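You operate a simulated robot arm through the tools that you are given. There is no shell and no other tool. Be economical: measure what you need, move in short steps, check, and stop when the job is done.

You are at the controls of a simulated robot arm. One attempt, no reset.

TASK
Fetch the blue lint brush from the front of the lamp bench and set it on the right shelf under the lamp bench. Take the marked jar and put it on the display platform. Take the magnet and leave it on the long green case. Put the ice pack that says "0" from the top of the packing bench on the middle square of the camp table and the ice pack marked "+5" on the end shelf under the counter. Take the purple flat case and leave it on the steel board. Do these in any order. Set down upright: marked jar, magnet.

Only the result counts: the job must be done as asked and must still hold three seconds after the hand-in. Knocking over, shifting, dropping, spilling or breaking anything else fails it.

THE ROBOT
A 7-joint arm with a two-finger gripper on a trunk, on a base that drives. Base frame: it is fixed to the floor where the robot stands at the start and does not move with it; the origin is under the middle of the robot, x ahead of it, y to its left, z up; the surface under the hand at the start is at about z = 0.9. Lengths are in m, angles in rad, forces in N, time in s.
With the tool pointing down near the work surface it reaches from about 0.1 to 0.56 m from the robot's upright axis, wherever it stands. Its first joint turns from -2.496 to 2.496 rad. Places, roughly: display platform [-1.9, -0.8, 0.3]; end shelf under the counter [-4.7, -1.2, 0.4]; ice pack [-6.75, -0.75, 0.75]; lint brush [0.5, 0, 1]; long green case (17x6x3 cm) [-1.1, 4.1, 0.8]; magnet [1.5, 1, 1]; marked jar [1.25, 1, 1]; middle square of the camp table (23x25 cm) [-4.24, 3.48, 0.8]; purple flat case [-6.5, -1, 0.75]; right shelf under the lamp bench [0.6, -0.3, 0.3]; steel board [-4.25, 3, 0.75]. Payload 1.47 kg.
The tool frame sits at the grasp point between the pads (the TCP): z along the fingers, y along the line on which they close. The tips reach 0.016 m beyond it. The gripper opens to 0.087 m. The gripper's body begins 0.055 m behind the TCP.
Orientation is that of the tool frame in the base frame, as a unit quaternion [w, x, y, z]. With the fingers straight down and closing along the base's y, the tool's x points along the base's -x, its y along +y and its z along -z.

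THE INTERFACE
- The arm moves only by the tool drive_tool. Its argument "commands" is a list of rows, each an object (a shift or turn left out is 0, a gripper value left out holds the last) with "delta_pos": the shift along the tool's x, y, z in units of 500 mm (1.0 is 500 mm), a list of three; "dr": the turn, a rotation vector about the tool's x, y, z in units of 120 degrees (1.0 is 120 degrees), a list of three; "hand": the closure in counts, from 0 (fully open) to 255 (shut). In form: [{"delta_pos": [dx, dy, dz], "dr": [wx, wy, wz], "hand": hand}, ...]. A call has 1 to 8 rows; each row is the pose to reach, as a shift and turn from the pose commanded when the call began, along the tool's axes at that moment. A call with a number of a shift or a turn outside -1 to 1 is refused whole. A row lasts 0.2 s, in which the tool goes at most 0.05 m and 0.15 rad; a call with a longer step from one row to the next is refused whole, and so is a gripper value outside its range. A pose out of reach is approached as far as the arm can. The call stops where the force on the tool passes 40 N (or 10 N more than at its start, if that is more) or the arm is blocked; 0.2 s more then pass. Each finger travels about 0.045 m/s and halts on what it meets, pressing with about 28 N; the grip force reading is that of the motor and also rises with nothing between the fingers. The clock runs only during rows and for 0.2 s after the last one: add rows that repeat a pose to give the fingers time. It gives the time, the measured TCP pose, the force on the tool (base axes), the opening and the grip force at its end, in the units of the frame above (readings bear some noise), with the torque about the TCP (base axes, N m) and any sound that the robot's microphone picked up.
- Cameras (640 x 400 px; columns grow to the right, rows downward): "scene" is now at [0.1351, -0.0011, 1.6317]; the picture's right is [-0.01, -1.00, 0.00], its down [-0.89, 0.01, -0.46] and it looks along [0.46, -0.01, -0.89] (base axes); focal length 284 px, centre (320, 200). "wrist" rides on the gripper at [0.073, 0.012, -0.09] in the tool frame; the picture's right is [-0.16, 0.99, 0.00], its down [-0.72, -0.12, -0.68] and it looks along [-0.67, -0.11, 0.73] (tool axes); focal length 247 px, centre (320, 200).
- camera(camera): a new picture of that camera. It takes no simulated time.
- slide_trunk(by): slides the trunk up (or, below 0, down) by that many m; the arm and the scene camera ride with it, the base frame stays. It gives what a move gives, with no picture.
- roll_base(legs): drives the robot by 1 to 6 legs, each [ahead, left, turn to the left] in m, m and rad, along the robot's own axes; the way and the turn of a leg run together, so that a leg with both is an arc; at most 1.5 m and 3.142 rad a leg. The arm and the cameras ride along, it lands a little off, and it stops where it bumps. It gives what a move gives.
- aim_head(pan, tilt): turns the head with the scene camera to pan (to the left, within 1.501 rad either way) and tilt (down, from -0.506 to 1.204), counted from straight ahead of the robot. It gives what a move gives.
- probe_pixels(camera, pixels): for up to 12 pixels [column, row] of the newest picture of that camera ("zoom" is the newest enlarged one), the place [x, y, z] in the base frame of the surface seen there, good to about 0.002 m, but the place of the scene camera against the robot may be out by one fixed shift of up to 0.018 m in any direction. It takes no simulated time.
- zoom(camera, box): a new picture of the part [left, top, right, bottom] of that camera's present view, enlarged. It takes no simulated time.
- hand_in(): hands the job in; it is judged then, once.

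Go step by step. Measure first, check grasps and placings, and put right what went wrong. The budget is 124 turns and 114 pictures, counting those below and the enlarged ones. Unless the task says otherwise, let go and move clear before handing in, and close with one line.

The tools are called after "Emit:" as a command line: name --argument value ..., lists and objects as JSON in quotes. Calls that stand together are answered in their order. drive_tool: Moves the arm, as the interface text tells. Its arguments: {"type":"object","properties":{"commands":{"type":"array","items":{"type":"object","properties":{"delta_pos":{"type":"array","items":{"type":"number"}},"dr":{"type":"array","items":{"type":"number"}},"hand":{"type":"number"}}}}},"required":["commands"]} The other tools are called the same way: slide_trunk (by) slides the trunk up or down; roll_base (legs) drives the base; aim_head (pan, tilt) turns the head that bears the scene camera; camera (camera) takes a picture; probe_pixels (camera, pixels) gives the place of the surface under pixels of a picture; zoom (camera, box) takes an enlarged picture of a part of a camera's view; hand_in () hands the job in.

At the start:

```text
time: 0.0
tool_pos: [0.4517, -0.0784, 1.1537]
tool_rot: [0.0, -0.001, 1.0, 0.0]
wrist_force: [0.2, 0.8, 0.6]
wrist_torque: [-0.01, -0.02, -0.01]
opening: 0.087
grip_force: 0.0
trunk travel left (down, up): [-0.975, 0.265]
robot x, y, heading: [0.0024, 0.0028, -0.002]
head pan, tilt: [-0.014, 1.091]
```

scene: 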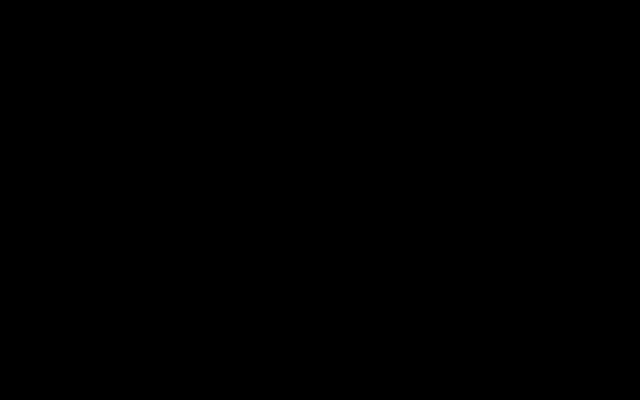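
wrist: 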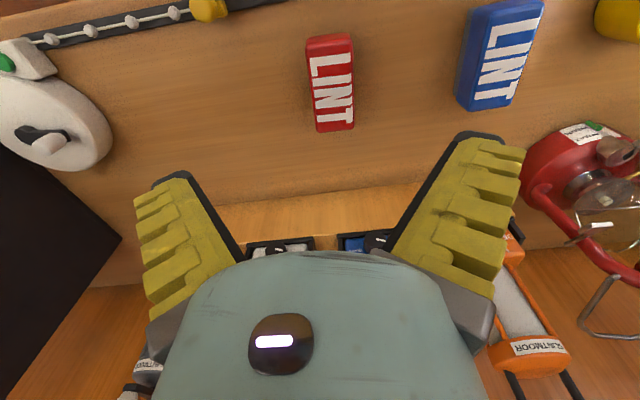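

The scene picture is black; the wrist picture shows red and blue LINT brushes standing on the front of the bench. I'll take a fresh scene picture with the head less tilted.

Emit:
aim_head --pan 0 --tilt 0.7

Emit:
camera --camera "scene"

Emit:
probe_pixels --camera "wrist" --pixels '[[330, 80], [500, 60], [485, 108], [530, 10], [465, 60], [522, 55], [400, 100], [400, 180], [400, 220], [280, 240], [350, 240]]'

```text
time: 0.9
tool_pos: [0.452, -0.0781, 1.1538]
tool_rot: [0.0, -0.001, 1.0, -0.001]
wrist_force: [0.3, 0.1, 0.4]
wrist_torque: [0.01, 0.02, -0.02]
opening: 0.0872
grip_force: 0.0
trunk travel left (down, up): [-0.975, 0.265]
robot x, y, heading: [0.0001, -0.0008, -0.0]
head pan, tilt: [0.0, 0.7]
```

```text
111 pictures are left
```

scene: 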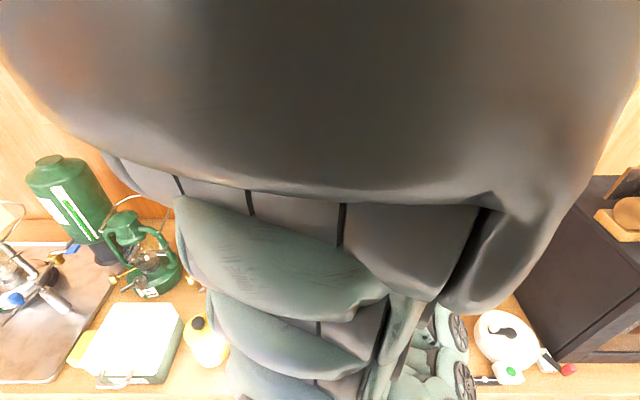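

```text
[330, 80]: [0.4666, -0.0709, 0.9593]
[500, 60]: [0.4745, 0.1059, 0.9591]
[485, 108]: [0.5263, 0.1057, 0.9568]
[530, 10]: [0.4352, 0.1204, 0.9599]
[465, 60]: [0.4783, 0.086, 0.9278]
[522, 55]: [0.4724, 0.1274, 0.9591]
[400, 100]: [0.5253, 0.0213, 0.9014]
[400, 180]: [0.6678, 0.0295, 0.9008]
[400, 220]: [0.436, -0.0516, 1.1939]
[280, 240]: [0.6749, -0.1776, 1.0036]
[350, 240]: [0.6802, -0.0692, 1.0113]
```

The blue brush is at about (0.48, 0.106), top z 0.96, on the bench at z 0.90. I zoom in on it for its heading.

Emit:
zoom --camera "wrist" --box '[420, 0, 600, 130]'

Emit:
camera --camera "wrist"

```text
3.08 times, centred on (510, 65) of wrist
```

zoom: 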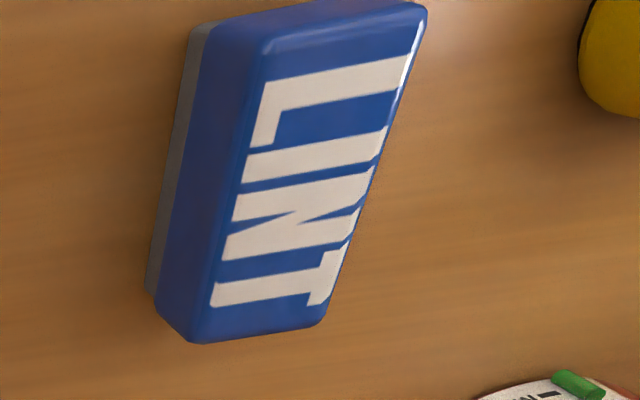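

```text
109 pictures are left
```

wrist: 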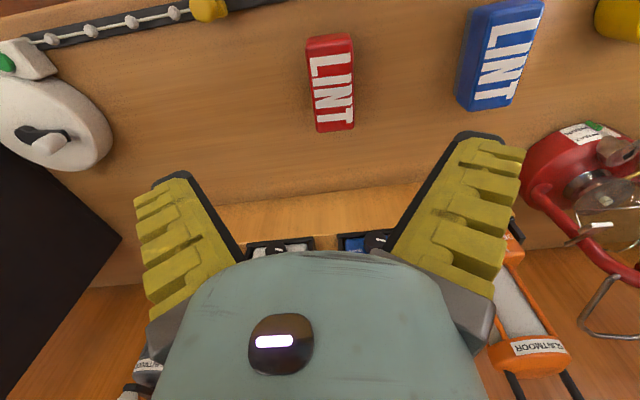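

Emit:
probe_pixels --camera "zoom" --pixels '[[275, 45], [410, 20], [215, 320], [315, 315], [190, 30], [160, 290], [262, 180], [365, 160], [320, 15], [260, 330]]'

Emit:
aim_head --pan -0.5 --tilt 1.1

Emit:
camera --camera "scene"

```text
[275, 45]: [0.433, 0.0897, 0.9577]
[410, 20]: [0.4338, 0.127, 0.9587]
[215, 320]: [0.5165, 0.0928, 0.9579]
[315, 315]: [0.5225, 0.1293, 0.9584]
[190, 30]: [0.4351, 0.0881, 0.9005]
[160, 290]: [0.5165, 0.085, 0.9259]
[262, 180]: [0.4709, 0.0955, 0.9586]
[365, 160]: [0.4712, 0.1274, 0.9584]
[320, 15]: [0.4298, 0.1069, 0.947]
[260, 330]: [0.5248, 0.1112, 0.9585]
```

```text
time: 1.8
tool_pos: [0.4527, -0.0796, 1.1549]
tool_rot: [0.0, -0.001, 1.0, 0.0]
wrist_force: [0.3, -1.1, 0.0]
wrist_torque: [-0.02, -0.02, -0.01]
opening: 0.0868
grip_force: 0.0
trunk travel left (down, up): [-0.975, 0.265]
robot x, y, heading: [0.0007, 0.0001, 0.002]
head pan, tilt: [-0.499, 1.1]
```

```text
108 pictures are left
```

scene: 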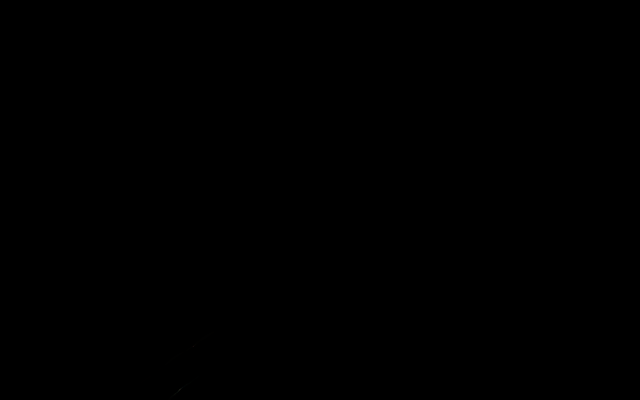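

The brush's top centre is at (0.477, 0.109), 3.8 cm wide along y. I move above it and part of the way down.

Emit:
drive_tool --commands '[{"delta_pos": [-0.012, 0.094, 0], "hand": 0}, {"delta_pos": [-0.024, 0.188, 0]}, {"delta_pos": [-0.036, 0.282, 0]}, {"delta_pos": [-0.048, 0.376, 0]}, {"delta_pos": [-0.048, 0.376, 0.09]}, {"delta_pos": [-0.048, 0.376, 0.18]}, {"delta_pos": [-0.048, 0.376, 0.24]}, {"delta_pos": [-0.048, 0.376, 0.24]}]'

Emit:
camera --camera "wrist"

```text
time: 3.6
tool_pos: [0.4761, 0.1086, 1.0318]
tool_rot: [0.001, -0.001, 1.0, 0.0]
wrist_force: [-1.1, -1.3, -0.3]
wrist_torque: [0.02, 0.0, 0.01]
opening: 0.087
grip_force: 0.1
trunk travel left (down, up): [-0.975, 0.265]
robot x, y, heading: [-0.0016, -0.001, -0.001]
head pan, tilt: [-0.499, 1.1]
```

```text
107 pictures are left
```

wrist: 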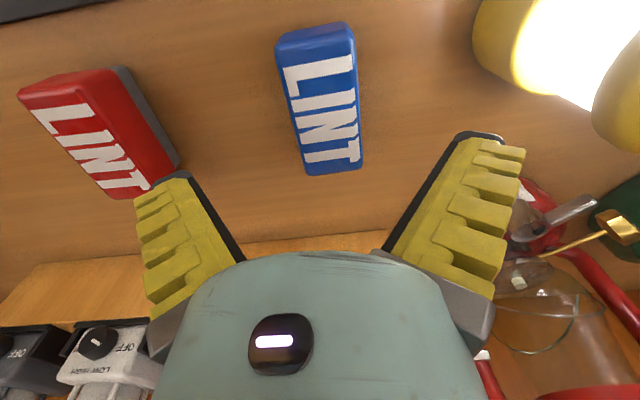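

The brush is centred between the fingers; a yellow lamp at pixel (550,50) is nearby, so I measure it before descending.

Emit:
probe_pixels --camera "wrist" --pixels '[[520, 50], [480, 20], [560, 100], [600, 130], [320, 90], [290, 90], [358, 90], [510, 230]]'

```text
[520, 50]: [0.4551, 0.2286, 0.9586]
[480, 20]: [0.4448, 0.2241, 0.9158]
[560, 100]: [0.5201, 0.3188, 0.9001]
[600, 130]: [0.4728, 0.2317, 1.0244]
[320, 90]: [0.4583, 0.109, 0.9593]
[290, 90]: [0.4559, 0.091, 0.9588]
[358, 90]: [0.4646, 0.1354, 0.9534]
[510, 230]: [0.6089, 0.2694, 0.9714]
```

The lamp is clear of the fingers (y ≥ 0.224). I descend 0.1 m and close.

Emit:
drive_tool --commands '[{"delta_pos": [0, 0.004, 0.1]}, {"delta_pos": [0, 0.004, 0.2]}, {"delta_pos": [0, 0.004, 0.2]}, {"delta_pos": [0, 0.004, 0.2], "hand": 255}, {"delta_pos": [0, 0.004, 0.2]}, {"delta_pos": [0, 0.004, 0.2]}, {"delta_pos": [0, 0.004, 0.2]}, {"delta_pos": [0, 0.004, 0.2]}]'

Emit:
aim_head --pan -0.6 --tilt 0.5

Emit:
camera --camera "scene"

```text
time: 5.4
tool_pos: [0.4785, 0.111, 0.9341]
tool_rot: [0.0, -0.001, 1.0, 0.0]
wrist_force: [0.6, 0.7, 1.3]
wrist_torque: [-0.05, -0.06, 0.03]
opening: 0.0608
grip_force: 27.4
trunk travel left (down, up): [-0.975, 0.265]
robot x, y, heading: [0.0007, -0.0033, -0.003]
head pan, tilt: [-0.499, 1.1]
```

```text
time: 6.4
tool_pos: [0.4778, 0.1122, 0.9341]
tool_rot: [0.0, -0.001, 1.0, 0.0]
wrist_force: [-0.2, 2.0, 3.9]
wrist_torque: [-0.03, -0.04, 0.02]
opening: 0.06
grip_force: 27.9
trunk travel left (down, up): [-0.975, 0.265]
robot x, y, heading: [0.0047, -0.0009, 0.002]
head pan, tilt: [-0.6, 0.499]
```

```text
106 pictures are left
```

scene: 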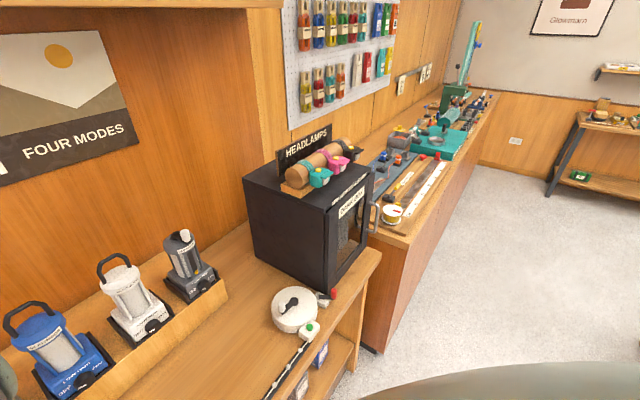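

The fingers stopped at 0.060 m with full force, wider than expected. I check with the wrist camera.

Emit:
camera --camera "wrist"

```text
105 pictures are left
```

wrist: 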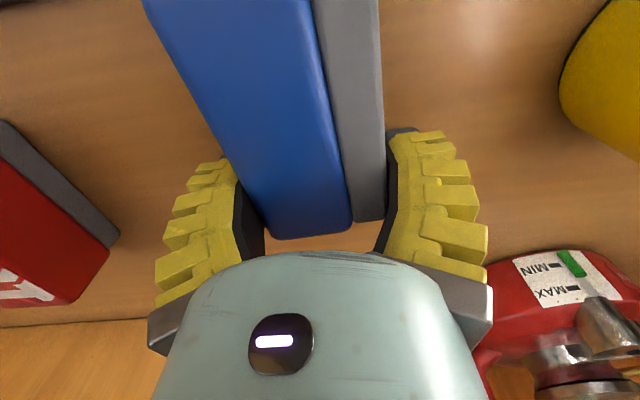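

The brush rolled onto its side and is now gripped squarely across its 6 cm thickness (blue on left, grey base on right), which is fine for it. I lift it and back off to look at the shelves below.

Emit:
drive_tool --commands '[{"delta_pos": [0, 0, -0.1]}, {"delta_pos": [0, 0, -0.2]}, {"delta_pos": [0, 0, -0.3]}, {"delta_pos": [0, 0, -0.4]}, {"delta_pos": [0, 0, -0.4]}]'

Emit:
roll_base --legs '[[-0.7, 0, 0]]'

Emit:
slide_trunk --by -0.45

Emit:
aim_head --pan -0.6 --tilt 0.5

Emit:
camera --camera "scene"

Emit:
camera --camera "wrist"

```text
time: 7.6
tool_pos: [0.4768, 0.1122, 1.1343]
tool_rot: [-0.001, 0.0, 1.0, 0.0]
wrist_force: [0.3, -0.9, -1.3]
wrist_torque: [0.0, -0.01, -0.01]
opening: 0.0566
grip_force: 28.3
trunk travel left (down, up): [-0.975, 0.265]
robot x, y, heading: [-0.0002, -0.0038, 0.002]
head pan, tilt: [-0.6, 0.499]
```

```text
time: 11.5
tool_pos: [-0.2313, 0.1124, 1.1346]
tool_rot: [0.0, -0.001, 1.0, 0.001]
wrist_force: [-0.5, -1.1, -1.2]
wrist_torque: [0.02, 0.02, 0.01]
opening: 0.0567
grip_force: 27.8
trunk travel left (down, up): [-0.975, 0.265]
robot x, y, heading: [-0.7114, 0.0001, 0.003]
head pan, tilt: [-0.6, 0.499]
```

```text
refused: -0.45 is not a number from -0.4 to 0.4
```

```text
time: 12.1
tool_pos: [-0.2311, 0.112, 1.1348]
tool_rot: [0.0, -0.003, 1.0, 0.0]
wrist_force: [-0.5, 0.1, -0.9]
wrist_torque: [-0.03, -0.01, -0.02]
opening: 0.057
grip_force: 28.2
trunk travel left (down, up): [-0.975, 0.265]
robot x, y, heading: [-0.712, -0.0025, 0.004]
head pan, tilt: [-0.6, 0.499]
```

```text
104 pictures are left
```

scene: 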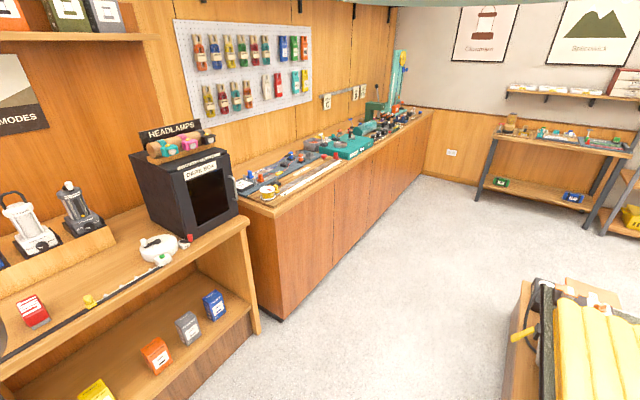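

```text
103 pictures are left
```

wrist: 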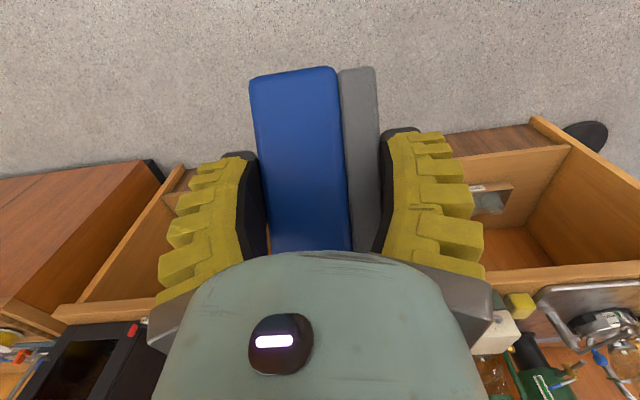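

The brush is held well, and the shelf under the bench carries small boxes. I lower the trunk and look at the shelf.

Emit:
slide_trunk --by -0.4

Emit:
aim_head --pan -0.3 --tilt 0.45

Emit:
camera --camera "scene"

```text
time: 15.9
tool_pos: [-0.2313, 0.1125, 0.7349]
tool_rot: [0.0, -0.003, 1.0, 0.0]
wrist_force: [-0.4, -0.4, -0.7]
wrist_torque: [0.02, 0.0, 0.0]
opening: 0.0569
grip_force: 27.6
trunk travel left (down, up): [-0.575, 0.665]
robot x, y, heading: [-0.7049, -0.0054, 0.005]
head pan, tilt: [-0.6, 0.499]
```

```text
time: 16.7
tool_pos: [-0.2325, 0.1127, 0.7339]
tool_rot: [0.001, -0.001, 1.0, 0.0]
wrist_force: [-0.2, -0.1, -0.2]
wrist_torque: [-0.02, 0.0, 0.01]
opening: 0.0567
grip_force: 27.8
trunk travel left (down, up): [-0.575, 0.665]
robot x, y, heading: [-0.7115, -0.0041, -0.002]
head pan, tilt: [-0.3, 0.45]
```

```text
102 pictures are left
```

scene: 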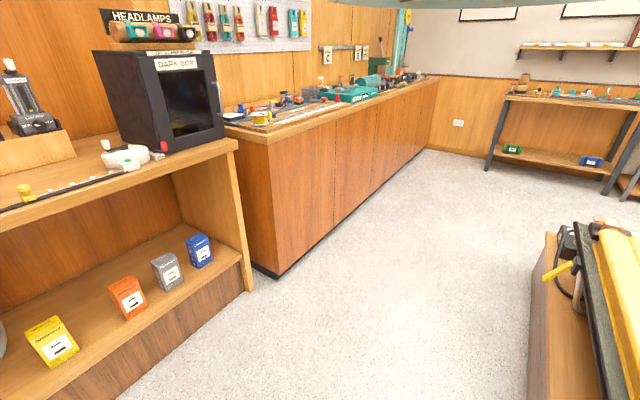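

The right-hand shelf has four boxes; I need its bounds. I pan a little left to see the dividers.

Emit:
aim_head --pan 0.25 --tilt 0.5

Emit:
camera --camera "scene"

```text
time: 17.7
tool_pos: [-0.2313, 0.1129, 0.7341]
tool_rot: [0.0, -0.001, 1.0, -0.001]
wrist_force: [-0.6, 0.5, -0.3]
wrist_torque: [0.0, 0.0, 0.03]
opening: 0.0566
grip_force: 28.3
trunk travel left (down, up): [-0.575, 0.665]
robot x, y, heading: [-0.7086, -0.0036, 0.005]
head pan, tilt: [0.25, 0.499]
```

```text
101 pictures are left
```

scene: 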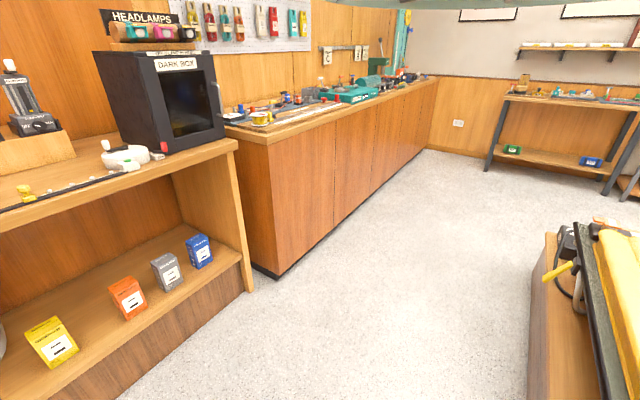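

That picture looks identical to the previous one although the head reports pan 0.25, so it seems stale. I retake it.

Emit:
camera --camera "scene"

```text
100 pictures are left
```

scene: 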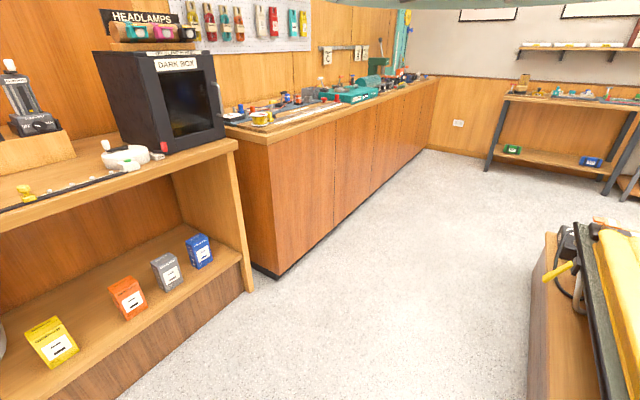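

Still the same picture; the scene camera may be frozen. I turn the head elsewhere and test again.

Emit:
aim_head --pan 0.0 --tilt 0.6

Emit:
camera --camera "scene"

Emit:
camera --camera "wrist"

Emit:
probe_pixels --camera "scene" --pixels '[[198, 252], [50, 345], [225, 245], [235, 290], [237, 150], [270, 270]]'

```text
time: 18.4
tool_pos: [-0.2323, 0.1132, 0.7338]
tool_rot: [0.0, -0.002, 1.0, 0.0]
wrist_force: [-0.6, 0.0, -0.2]
wrist_torque: [0.0, 0.03, 0.01]
opening: 0.0569
grip_force: 28.2
trunk travel left (down, up): [-0.575, 0.665]
robot x, y, heading: [-0.7049, -0.0009, 0.002]
head pan, tilt: [0.0, 0.6]
```

```text
99 pictures are left
```

scene: 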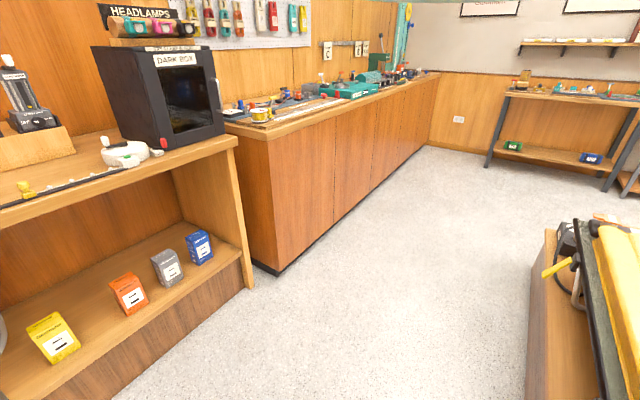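

```text
98 pictures are left
```

wrist: 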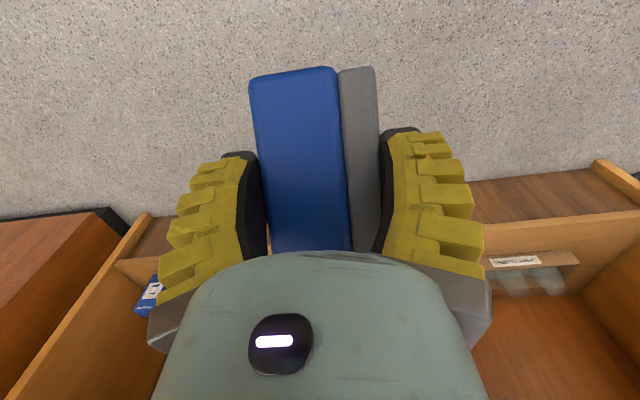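

```text
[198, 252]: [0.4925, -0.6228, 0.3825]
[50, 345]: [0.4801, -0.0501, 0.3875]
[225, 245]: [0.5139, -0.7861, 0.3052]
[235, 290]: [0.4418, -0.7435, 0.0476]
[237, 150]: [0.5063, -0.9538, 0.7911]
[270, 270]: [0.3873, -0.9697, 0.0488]
```

The view still points about 40° right although the head reports pan 0, so the head may be stuck. I try one large head move to test it.

Emit:
aim_head --pan 0.7 --tilt 0.2

Emit:
camera --camera "scene"

Emit:
probe_pixels --camera "wrist" --pixels '[[540, 200], [620, 250], [620, 180], [135, 230], [160, 250], [540, 280], [520, 350], [155, 330], [560, 222], [60, 380]]'

```text
time: 19.5
tool_pos: [-0.2309, 0.1137, 0.7349]
tool_rot: [0.0, -0.002, 1.0, 0.0]
wrist_force: [-0.5, -0.4, -0.3]
wrist_torque: [0.06, 0.01, 0.0]
opening: 0.0565
grip_force: 28.3
trunk travel left (down, up): [-0.575, 0.665]
robot x, y, heading: [-0.7061, 0.0004, 0.004]
head pan, tilt: [0.7, 0.201]
```

```text
97 pictures are left
```

scene: 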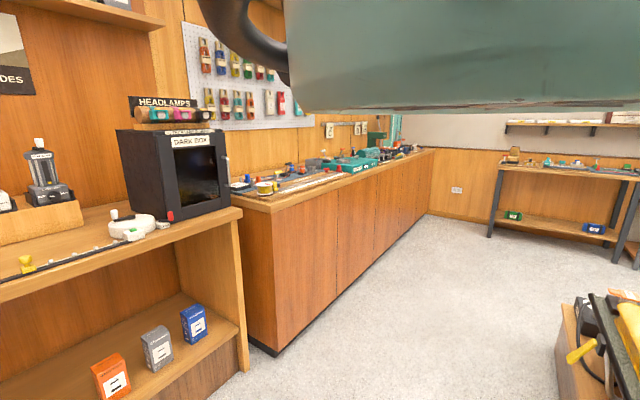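

```text
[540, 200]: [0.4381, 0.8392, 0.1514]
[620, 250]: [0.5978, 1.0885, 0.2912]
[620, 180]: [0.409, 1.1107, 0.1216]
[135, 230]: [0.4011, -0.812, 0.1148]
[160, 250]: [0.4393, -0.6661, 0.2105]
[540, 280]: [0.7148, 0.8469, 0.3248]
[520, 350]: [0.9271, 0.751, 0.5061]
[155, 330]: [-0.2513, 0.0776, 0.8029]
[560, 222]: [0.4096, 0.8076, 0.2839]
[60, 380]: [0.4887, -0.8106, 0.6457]
```

Only the tilt responds, the pan seems stuck about 0.6–0.7 rad right, so I'll aim by turning the base when needed. I now measure the boxes on the right shelf.

Emit:
probe_pixels --camera "scene" --pixels '[[112, 370], [95, 372], [130, 360], [146, 345], [170, 340], [158, 328], [183, 320], [203, 315], [60, 392], [232, 300], [218, 320], [60, 295]]'

Emit:
zoom --camera "scene" --box '[0, 180, 320, 400]'

```text
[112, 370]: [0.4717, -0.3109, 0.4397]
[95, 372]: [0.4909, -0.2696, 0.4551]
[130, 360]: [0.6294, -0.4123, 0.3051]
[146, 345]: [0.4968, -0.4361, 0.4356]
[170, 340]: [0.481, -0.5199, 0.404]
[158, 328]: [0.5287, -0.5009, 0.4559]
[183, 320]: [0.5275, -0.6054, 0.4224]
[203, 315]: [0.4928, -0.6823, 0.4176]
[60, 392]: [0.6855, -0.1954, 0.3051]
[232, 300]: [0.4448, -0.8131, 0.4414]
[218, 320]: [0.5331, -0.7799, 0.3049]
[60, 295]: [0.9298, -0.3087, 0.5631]
```

```text
1.82 times, centred on (160, 290) of scene
```

zoom: 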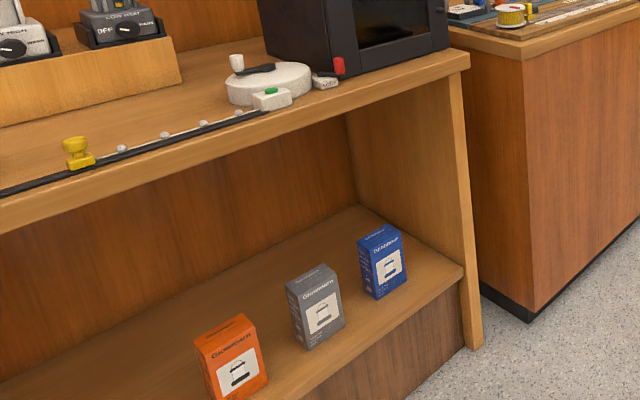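

The boxes are 15 cm tall, leaving a gap at y ≈ -0.09 to -0.27 between yellow and orange. I check how high and how far out the arm's elbow is (pixels 300–640, row <110) before going under the bench.

Emit:
probe_pixels --camera "scene" --pixels '[[300, 60], [320, 105], [450, 60], [450, 105], [620, 100], [260, 40], [620, 30], [100, 262], [235, 215], [140, 245]]'

Emit:
slide_trunk --by -0.325

Emit:
roll_base --legs '[[0, -0.288, 0]]'

Emit:
camera --camera "wrist"

```text
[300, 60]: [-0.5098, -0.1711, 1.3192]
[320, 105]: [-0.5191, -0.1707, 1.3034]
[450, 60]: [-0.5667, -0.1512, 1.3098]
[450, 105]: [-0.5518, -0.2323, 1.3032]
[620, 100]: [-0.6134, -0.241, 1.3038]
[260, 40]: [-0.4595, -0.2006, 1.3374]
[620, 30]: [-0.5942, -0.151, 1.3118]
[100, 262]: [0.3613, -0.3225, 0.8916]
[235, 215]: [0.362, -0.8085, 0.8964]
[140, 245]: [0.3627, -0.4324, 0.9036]
```

```text
time: 22.7
tool_pos: [-0.2329, 0.1129, 0.4097]
tool_rot: [-0.001, -0.001, 1.0, 0.0]
wrist_force: [0.4, -0.2, -1.2]
wrist_torque: [0.0, 0.03, 0.02]
opening: 0.0568
grip_force: 27.7
trunk travel left (down, up): [-0.25, 0.99]
robot x, y, heading: [-0.7072, 0.0023, 0.005]
head pan, tilt: [0.7, 0.201]
```

```text
time: 24.7
tool_pos: [-0.2304, -0.1716, 0.41]
tool_rot: [0.0, 0.0, 1.0, -0.001]
wrist_force: [0.0, 0.2, -1.7]
wrist_torque: [-0.02, -0.01, 0.01]
opening: 0.0568
grip_force: 28.1
trunk travel left (down, up): [-0.25, 0.99]
robot x, y, heading: [-0.709, -0.2854, -0.001]
head pan, tilt: [0.7, 0.201]
```

```text
95 pictures are left
```

wrist: 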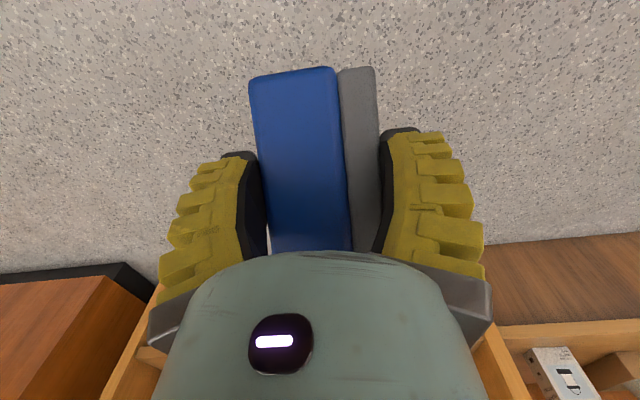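

The elbow sits about 0.57 m above the tool, risky near the bench edge (x 0.362, z 0.9). I raise the tool relative to the trunk and then drop the trunk fully, so the elbow ends lower, then look.

Emit:
drive_tool --commands '[{"delta_pos": [-0.02, 0, -0.09]}, {"delta_pos": [-0.04, 0, -0.18]}, {"delta_pos": [-0.06, 0, -0.27]}, {"delta_pos": [-0.08, 0, -0.36]}, {"delta_pos": [-0.09, 0, -0.45]}, {"delta_pos": [-0.09, 0, -0.5]}, {"delta_pos": [-0.09, 0, -0.5]}]'

Emit:
slide_trunk --by -0.245

Emit:
aim_head --pan 0.0 --tilt -0.2

Emit:
camera --camera "scene"

```text
time: 26.3
tool_pos: [-0.2238, -0.1859, 0.5705]
tool_rot: [0.018, -0.008, 1.0, -0.013]
wrist_force: [0.4, 0.3, -0.7]
wrist_torque: [0.03, -0.01, 0.0]
opening: 0.0566
grip_force: 28.4
out of reach, approached as far as the arm can: row 3, 4, 5, 6, 7
trunk travel left (down, up): [-0.25, 0.99]
robot x, y, heading: [-0.7075, -0.281, -0.003]
head pan, tilt: [0.7, 0.201]
```

```text
time: 28.8
tool_pos: [-0.2249, -0.1863, 0.3259]
tool_rot: [0.018, -0.008, 1.0, -0.011]
wrist_force: [0.0, 0.2, -0.4]
wrist_torque: [-0.04, 0.01, 0.0]
opening: 0.0565
grip_force: 27.8
trunk travel left (down, up): [-0.005, 1.235]
robot x, y, heading: [-0.7086, -0.2818, 0.002]
head pan, tilt: [0.7, 0.201]
```

```text
time: 29.9
tool_pos: [-0.2244, -0.1865, 0.3241]
tool_rot: [0.018, -0.008, 1.0, -0.013]
wrist_force: [0.0, 0.0, -1.3]
wrist_torque: [0.01, 0.02, 0.03]
opening: 0.0564
grip_force: 27.6
trunk travel left (down, up): [-0.005, 1.235]
robot x, y, heading: [-0.7048, -0.2817, -0.007]
head pan, tilt: [0.0, -0.201]
```

```text
94 pictures are left
```

scene: 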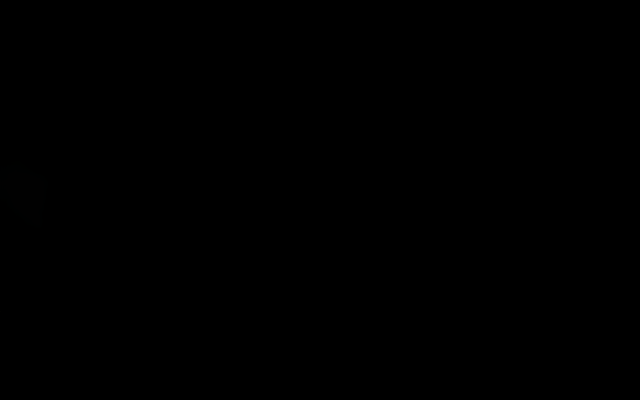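

The camera is blocked by an arm link at this tilt. I raise the trunk a bit to clear the shelf lip and look with other tilts.

Emit:
slide_trunk --by 0.06

Emit:
aim_head --pan -0.5 --tilt 0.3

Emit:
camera --camera "scene"

```text
time: 30.9
tool_pos: [-0.2243, -0.1862, 0.3858]
tool_rot: [0.018, -0.009, 1.0, -0.012]
wrist_force: [0.1, -0.6, -1.1]
wrist_torque: [0.01, 0.01, 0.01]
opening: 0.0566
grip_force: 27.9
trunk travel left (down, up): [-0.065, 1.175]
robot x, y, heading: [-0.7079, -0.2862, 0.0]
head pan, tilt: [0.0, -0.201]
```

```text
time: 31.8
tool_pos: [-0.2226, -0.186, 0.3862]
tool_rot: [0.017, -0.008, 1.0, -0.012]
wrist_force: [-0.5, 0.0, -1.1]
wrist_torque: [-0.03, 0.01, 0.02]
opening: 0.0566
grip_force: 27.7
trunk travel left (down, up): [-0.065, 1.175]
robot x, y, heading: [-0.7077, -0.2825, 0.0]
head pan, tilt: [-0.499, 0.3]
```

```text
93 pictures are left
```

scene: 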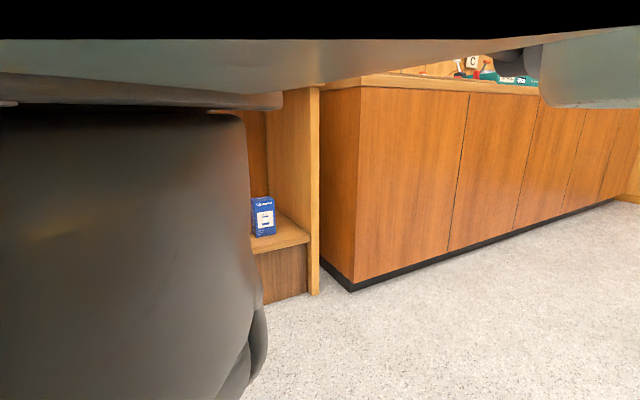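

Arm links are visible: a horizontal link at rows 40–110 and a dark link at left. I probe them for their position.

Emit:
probe_pixels --camera "scene" --pixels '[[60, 60], [200, 60], [270, 100], [100, 95], [20, 150], [120, 180], [240, 200], [240, 330], [255, 370], [400, 45], [600, 80], [230, 380]]'

```text
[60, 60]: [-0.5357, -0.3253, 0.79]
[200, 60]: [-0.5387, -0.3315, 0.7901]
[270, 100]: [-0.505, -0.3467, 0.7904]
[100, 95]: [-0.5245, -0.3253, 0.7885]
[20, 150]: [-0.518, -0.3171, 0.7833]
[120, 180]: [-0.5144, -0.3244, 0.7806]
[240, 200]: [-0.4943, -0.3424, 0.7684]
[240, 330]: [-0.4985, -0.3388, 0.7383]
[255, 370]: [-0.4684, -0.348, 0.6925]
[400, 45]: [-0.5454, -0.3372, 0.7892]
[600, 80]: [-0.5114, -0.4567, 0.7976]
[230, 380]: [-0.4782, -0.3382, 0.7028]
```

All elbow links lie within 0.25 m of the axis, so they will stay in front of the bench edge. I drive ahead in two steps, checking with the wrist camera.

Emit:
roll_base --legs '[[0.45, 0, 0]]'

Emit:
camera --camera "wrist"

```text
time: 34.5
tool_pos: [0.2117, -0.1892, 0.3855]
tool_rot: [0.017, -0.006, 1.0, -0.012]
wrist_force: [-0.6, -0.5, -1.1]
wrist_torque: [0.01, 0.01, 0.0]
opening: 0.0565
grip_force: 28.3
trunk travel left (down, up): [-0.065, 1.175]
robot x, y, heading: [-0.2729, -0.2849, -0.003]
head pan, tilt: [-0.499, 0.3]
```

```text
92 pictures are left
```

wrist: 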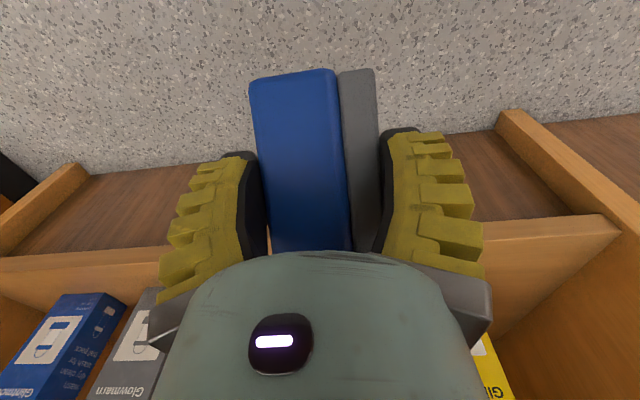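

The yellow box shows at pixel (495,370). I probe it and the shelf edge.

Emit:
probe_pixels --camera "wrist" --pixels '[[495, 365], [480, 345], [507, 385], [490, 350], [520, 230], [540, 260], [140, 310], [155, 295]]'

```text
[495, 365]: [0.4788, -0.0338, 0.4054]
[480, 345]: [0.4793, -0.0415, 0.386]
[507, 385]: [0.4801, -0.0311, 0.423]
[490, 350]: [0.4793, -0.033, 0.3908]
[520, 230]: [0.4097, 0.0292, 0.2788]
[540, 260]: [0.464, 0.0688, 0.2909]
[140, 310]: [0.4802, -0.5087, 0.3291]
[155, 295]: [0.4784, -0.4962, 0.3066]
```

The gap runs y -0.115 to -0.27, and the tool at -0.189 is centred in it. I drive the rest in.

Emit:
roll_base --legs '[[0.14, 0, 0]]'

Emit:
camera --camera "wrist"

```text
time: 35.8
tool_pos: [0.3491, -0.1874, 0.3841]
tool_rot: [0.017, -0.009, 1.0, -0.012]
wrist_force: [-0.2, 0.4, -0.8]
wrist_torque: [0.01, 0.0, -0.01]
opening: 0.0566
grip_force: 28.1
trunk travel left (down, up): [-0.065, 1.175]
robot x, y, heading: [-0.1351, -0.2839, -0.001]
head pan, tilt: [-0.499, 0.3]
```

```text
91 pictures are left
```

wrist: 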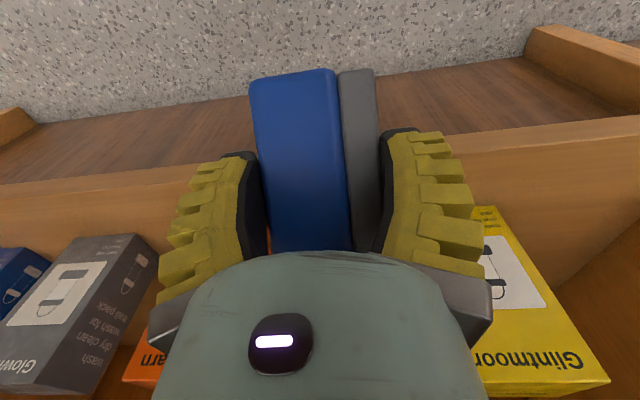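

No contact so far; boxes are either side. I move on to x ≈ 0.478.

Emit:
roll_base --legs '[[0.13, 0, 0]]'

Emit:
camera --camera "wrist"

```text
time: 37.1
tool_pos: [0.4764, -0.1886, 0.3852]
tool_rot: [0.016, -0.01, 1.0, -0.014]
wrist_force: [0.2, 0.3, -0.7]
wrist_torque: [0.0, 0.0, 0.03]
opening: 0.0565
grip_force: 27.6
trunk travel left (down, up): [-0.065, 1.175]
robot x, y, heading: [-0.0044, -0.2884, -0.004]
head pan, tilt: [-0.499, 0.3]
```

```text
90 pictures are left
```

wrist: 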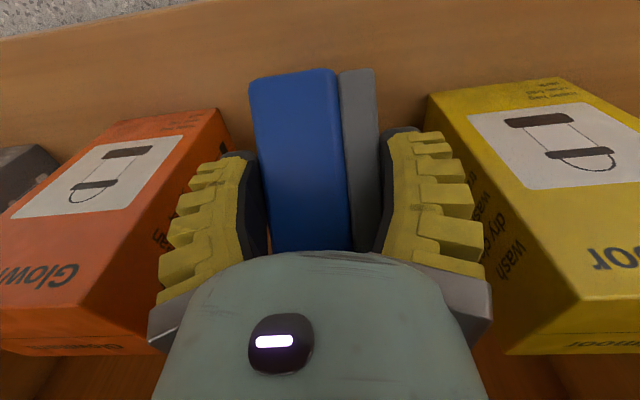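

The brush hangs between the orange and yellow boxes with room. I lower the trunk 0.044 m.

Emit:
slide_trunk --by -0.042

Emit:
camera --camera "wrist"

```text
time: 37.9
tool_pos: [0.483, -0.1863, 0.344]
tool_rot: [0.02, -0.009, 1.0, -0.012]
wrist_force: [5.1, 0.9, 11.4]
wrist_torque: [0.21, 0.06, -0.1]
opening: 0.0585
grip_force: 28.0
trunk travel left (down, up): [-0.023, 1.217]
robot x, y, heading: [-0.0055, -0.286, 0.002]
head pan, tilt: [-0.499, 0.3]
```

```text
89 pictures are left
```

wrist: 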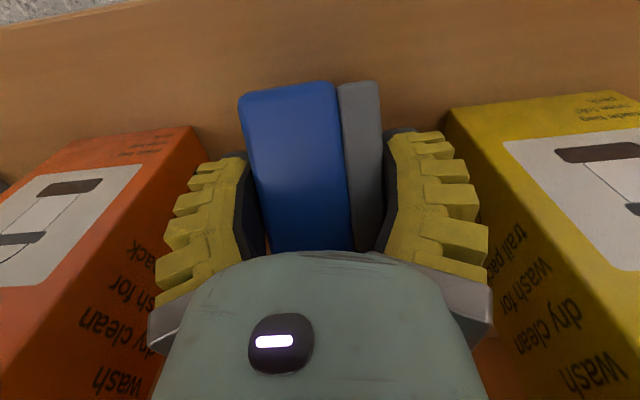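

The brush touches down (11 N). I open the fingers moderately and check.

Emit:
drive_tool --commands '[{"hand": 35}, {"hand": 35}, {"hand": 35}, {"hand": 35}]'

Emit:
camera --camera "wrist"

```text
time: 38.9
tool_pos: [0.4788, -0.1874, 0.3425]
tool_rot: [0.017, -0.009, 1.0, -0.013]
wrist_force: [-0.9, -0.5, -0.7]
wrist_torque: [-0.01, -0.01, -0.01]
opening: 0.0777
grip_force: 1.9
trunk travel left (down, up): [-0.023, 1.217]
robot x, y, heading: [-0.0052, -0.2872, 0.0]
head pan, tilt: [-0.499, 0.3]
```

```text
88 pictures are left
```

wrist: 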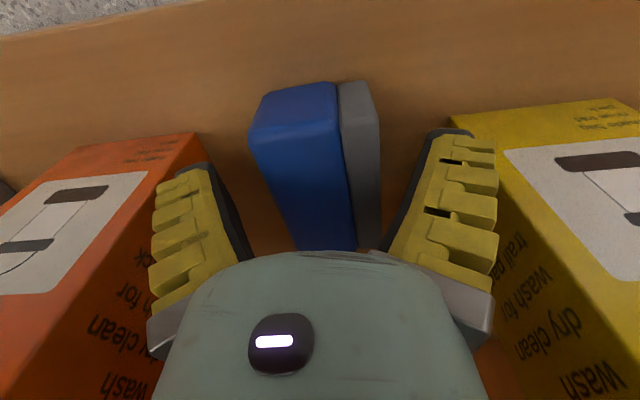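

The brush is free on the shelf. I raise the trunk, back out, and then raise further and look for the jar/magnet bench to the left.

Emit:
slide_trunk --by 0.06

Emit:
roll_base --legs '[[-0.7, 0, 0]]'

Emit:
slide_trunk --by 0.4

Emit:
slide_trunk --by 0.4

Emit:
roll_base --legs '[[0, 0, 1.2]]'

Emit:
camera --camera "scene"

```text
time: 39.9
tool_pos: [0.4796, -0.1875, 0.4037]
tool_rot: [0.016, -0.009, 1.0, -0.013]
wrist_force: [0.3, -0.1, -0.4]
wrist_torque: [0.01, -0.02, 0.0]
opening: 0.0777
grip_force: 1.3
trunk travel left (down, up): [-0.083, 1.157]
robot x, y, heading: [-0.0043, -0.2845, 0.002]
head pan, tilt: [-0.499, 0.3]
```

```text
time: 43.8
tool_pos: [-0.2277, -0.1886, 0.404]
tool_rot: [0.017, -0.004, 1.0, -0.013]
wrist_force: [0.6, 0.5, 0.0]
wrist_torque: [0.01, 0.04, -0.01]
opening: 0.0777
grip_force: 1.6
trunk travel left (down, up): [-0.083, 1.157]
robot x, y, heading: [-0.7155, -0.2869, -0.01]
head pan, tilt: [-0.499, 0.3]
```

```text
time: 47.6
tool_pos: [-0.2285, -0.1881, 0.8042]
tool_rot: [0.018, -0.004, 1.0, -0.013]
wrist_force: [0.2, -0.8, 0.2]
wrist_torque: [-0.03, -0.02, -0.01]
opening: 0.0775
grip_force: 1.3
trunk travel left (down, up): [-0.483, 0.757]
robot x, y, heading: [-0.713, -0.2838, -0.012]
head pan, tilt: [-0.499, 0.3]
```

```text
time: 51.5
tool_pos: [-0.2279, -0.1872, 1.2027]
tool_rot: [0.018, -0.005, 1.0, -0.013]
wrist_force: [0.1, -0.4, -0.1]
wrist_torque: [-0.02, -0.01, -0.01]
opening: 0.078
grip_force: 1.4
trunk travel left (down, up): [-0.883, 0.357]
robot x, y, heading: [-0.7117, -0.281, -0.011]
head pan, tilt: [-0.499, 0.3]
```

```text
time: 54.8
tool_pos: [-0.6162, 0.202, 1.2041]
tool_rot: [0.022, -0.56, 0.828, -0.001]
wrist_force: [-0.4, -0.6, 0.8]
wrist_torque: [0.0, 0.0, -0.02]
opening: 0.0779
grip_force: 1.0
trunk travel left (down, up): [-0.883, 0.357]
robot x, y, heading: [-0.7134, -0.2812, 1.168]
head pan, tilt: [-0.499, 0.3]
```

```text
87 pictures are left
```

scene: 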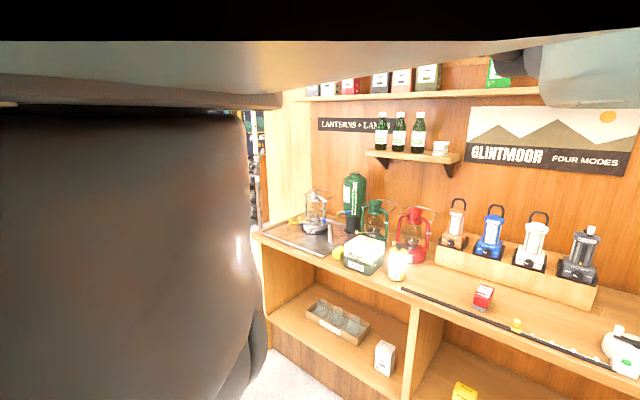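

The arm's folded link blocks the left half. I lower the tool back to its earlier stance and test panning left.

Emit:
drive_tool --commands '[{"delta_pos": [0, 0, 0.1], "hand": 0}, {"delta_pos": [0.02, 0, 0.2]}, {"delta_pos": [0.04, 0, 0.3]}, {"delta_pos": [0.06, 0, 0.4]}, {"delta_pos": [0.09, 0, 0.48]}, {"delta_pos": [0.09, 0, 0.48]}]'

Emit:
aim_head --pan 0.6 --tilt 0.3

Emit:
camera --camera "scene"

```text
refused: row 2 steps farther than a row can; nothing moved
```

```text
time: 56.2
tool_pos: [-0.6161, 0.2022, 1.2042]
tool_rot: [0.022, -0.56, 0.828, -0.001]
wrist_force: [-0.5, -0.7, 0.8]
wrist_torque: [0.0, -0.02, -0.02]
opening: 0.0778
grip_force: 1.2
trunk travel left (down, up): [-0.883, 0.357]
robot x, y, heading: [-0.7148, -0.2815, 1.177]
head pan, tilt: [0.6, 0.3]
```

```text
86 pictures are left
```

scene: 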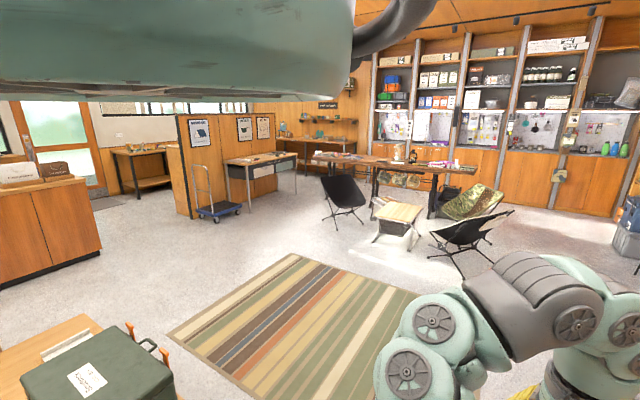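

The head pans properly now; I see the shop floor toward +y. I lower the arm in valid steps and look left-ahead for the bench with the jar.

Emit:
drive_tool --commands '[{"delta_pos": [0, 0, 0.09], "hand": 0}, {"delta_pos": [0.02, 0, 0.18]}, {"delta_pos": [0.04, 0, 0.27]}, {"delta_pos": [0.06, 0, 0.36]}, {"delta_pos": [0.08, 0, 0.45]}, {"delta_pos": [0.08, 0, 0.48]}]'

Emit:
aim_head --pan -0.2 --tilt 0.2

Emit:
camera --camera "scene"

```text
time: 57.6
tool_pos: [-0.6225, 0.1718, 0.9599]
tool_rot: [0.021, -0.56, 0.828, 0.0]
wrist_force: [-0.4, -0.5, 0.0]
wrist_torque: [0.0, 0.01, 0.02]
opening: 0.0871
grip_force: 0.1
trunk travel left (down, up): [-0.883, 0.357]
robot x, y, heading: [-0.7122, -0.2829, 1.168]
head pan, tilt: [0.6, 0.3]
```

```text
time: 58.7
tool_pos: [-0.6221, 0.1711, 0.9606]
tool_rot: [0.022, -0.561, 0.828, -0.001]
wrist_force: [0.5, 0.1, 0.9]
wrist_torque: [0.01, 0.02, 0.0]
opening: 0.0871
grip_force: 0.1
trunk travel left (down, up): [-0.883, 0.357]
robot x, y, heading: [-0.7122, -0.2822, 1.174]
head pan, tilt: [-0.201, 0.201]
```

```text
85 pictures are left
```

scene: 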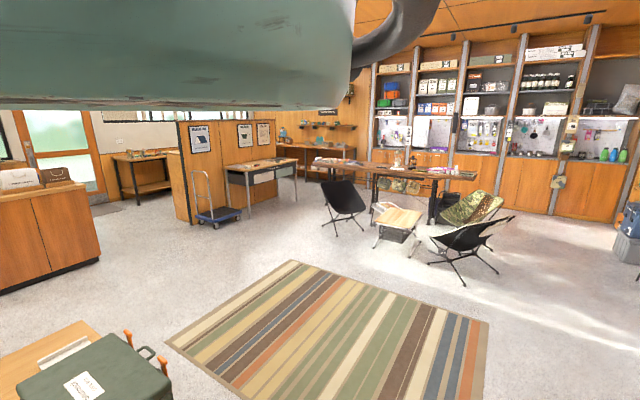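

The view again lags the reported pan. I repeat the head command and look.

Emit:
aim_head --pan -0.3 --tilt 0.2

Emit:
camera --camera "scene"

```text
time: 59.4
tool_pos: [-0.6227, 0.1708, 0.9611]
tool_rot: [0.022, -0.561, 0.828, -0.001]
wrist_force: [0.0, 0.8, -0.4]
wrist_torque: [0.03, -0.01, 0.01]
opening: 0.0871
grip_force: 0.0
trunk travel left (down, up): [-0.883, 0.357]
robot x, y, heading: [-0.715, -0.2829, 1.172]
head pan, tilt: [-0.3, 0.201]
```

```text
84 pictures are left
```

scene: 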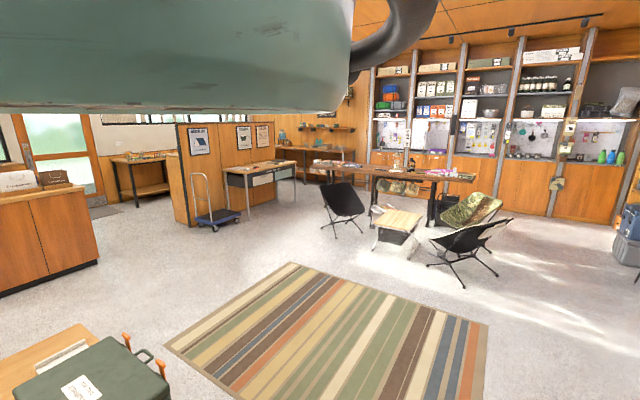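

The head won't follow now, so I'll turn the base instead. First I measure the green box stand at lower left and the rug area for driving clearance.

Emit:
probe_pixels --camera "scene" --pixels '[[100, 365], [165, 380], [80, 325], [290, 262], [480, 320], [460, 240], [640, 260], [400, 220], [270, 165], [245, 200]]'

Emit:
roll_base --legs '[[0, 0, -0.9]]'

Emit:
camera --camera "scene"

```text
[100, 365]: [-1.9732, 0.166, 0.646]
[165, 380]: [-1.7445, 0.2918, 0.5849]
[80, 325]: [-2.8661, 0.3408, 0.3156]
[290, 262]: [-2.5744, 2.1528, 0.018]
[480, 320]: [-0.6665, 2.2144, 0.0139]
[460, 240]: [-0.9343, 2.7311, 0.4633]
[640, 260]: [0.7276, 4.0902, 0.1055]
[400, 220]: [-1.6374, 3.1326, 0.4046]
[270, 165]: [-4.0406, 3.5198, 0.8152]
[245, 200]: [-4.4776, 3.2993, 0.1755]
```

```text
time: 62.0
tool_pos: [-0.3107, -0.0585, 0.9597]
tool_rot: [0.019, -0.162, 0.987, -0.009]
wrist_force: [-0.2, -0.5, 0.1]
wrist_torque: [0.01, 0.0, 0.0]
opening: 0.087
grip_force: 0.1
trunk travel left (down, up): [-0.883, 0.357]
robot x, y, heading: [-0.7144, -0.283, 0.309]
head pan, tilt: [-0.3, 0.201]
```

```text
83 pictures are left
```

scene: 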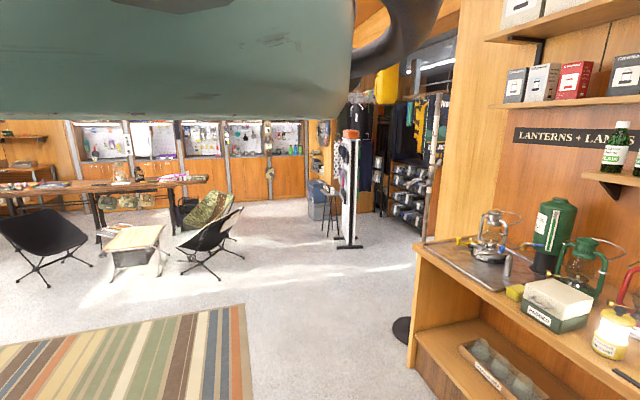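

The camera looks at azimuth ≈0.9 rad; clothes racks stand behind the lamp bench partition, so the jar lies around its left end. I drive to about (-0.1, 1.9) and look toward +x.

Emit:
roll_base --legs '[[0, 0, 1.0], [1.3, 0, 0], [0.85, 0, 0], [0, 0, -1.9]]'

Emit:
camera --camera "scene"

```text
time: 79.9
tool_pos: [0.29, 1.6498, 0.9602]
tool_rot: [0.013, 0.281, 0.959, -0.017]
wrist_force: [-0.5, -0.3, -0.4]
wrist_torque: [0.02, -0.02, -0.01]
opening: 0.087
grip_force: 0.1
trunk travel left (down, up): [-0.883, 0.357]
robot x, y, heading: [-0.1388, 1.8224, -0.593]
head pan, tilt: [-0.3, 0.201]
```

```text
82 pictures are left
```

scene: 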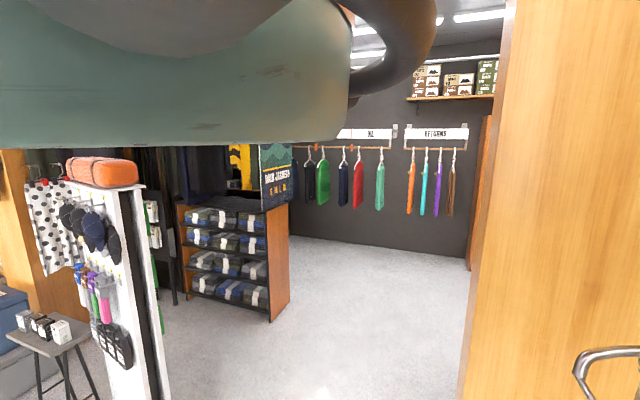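

I see a clothing area past the partition end (column 460). I measure the obstacles there before driving in.

Emit:
probe_pixels --camera "scene" --pixels '[[270, 315], [290, 250], [160, 380], [465, 300], [470, 255], [480, 180], [380, 240], [600, 250], [60, 340], [320, 380]]'

```text
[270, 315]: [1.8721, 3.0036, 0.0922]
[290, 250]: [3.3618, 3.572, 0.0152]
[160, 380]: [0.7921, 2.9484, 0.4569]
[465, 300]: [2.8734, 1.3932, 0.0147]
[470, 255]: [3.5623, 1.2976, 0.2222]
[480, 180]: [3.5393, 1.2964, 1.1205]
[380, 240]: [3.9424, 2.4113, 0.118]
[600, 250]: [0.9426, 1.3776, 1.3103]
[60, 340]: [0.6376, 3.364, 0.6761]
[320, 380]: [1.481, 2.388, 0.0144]
```

The partition ends at about y 1.38; floor beyond is clear. I drive to about (1.35, 2.0) and turn to look toward -y.

Emit:
roll_base --legs '[[0, 0, 0.7], [1.45, 0, 0], [0, 0, -2.3]]'

Emit:
camera --camera "scene"

```text
time: 86.0
tool_pos: [1.0774, 2.1222, 0.9605]
tool_rot: [0.017, -0.076, 0.997, -0.008]
wrist_force: [-0.4, 0.7, 0.3]
wrist_torque: [-0.07, 0.01, -0.01]
opening: 0.0871
grip_force: 0.0
trunk travel left (down, up): [-0.883, 0.357]
robot x, y, heading: [0.6434, 1.9641, 0.133]
head pan, tilt: [-0.3, 0.201]
stopped in leg 2: the robot was blocked; the commanded pose is now the measured one
```

```text
81 pictures are left
```

scene: 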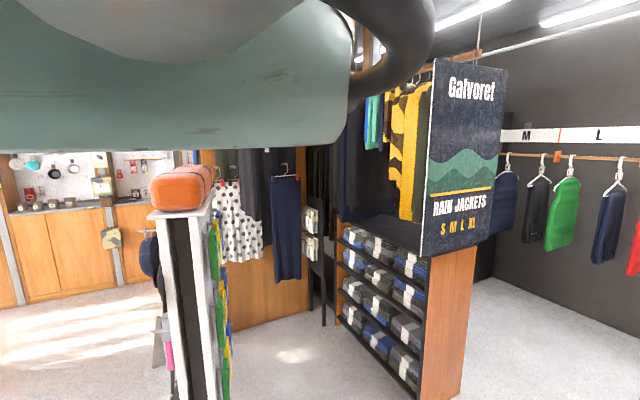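

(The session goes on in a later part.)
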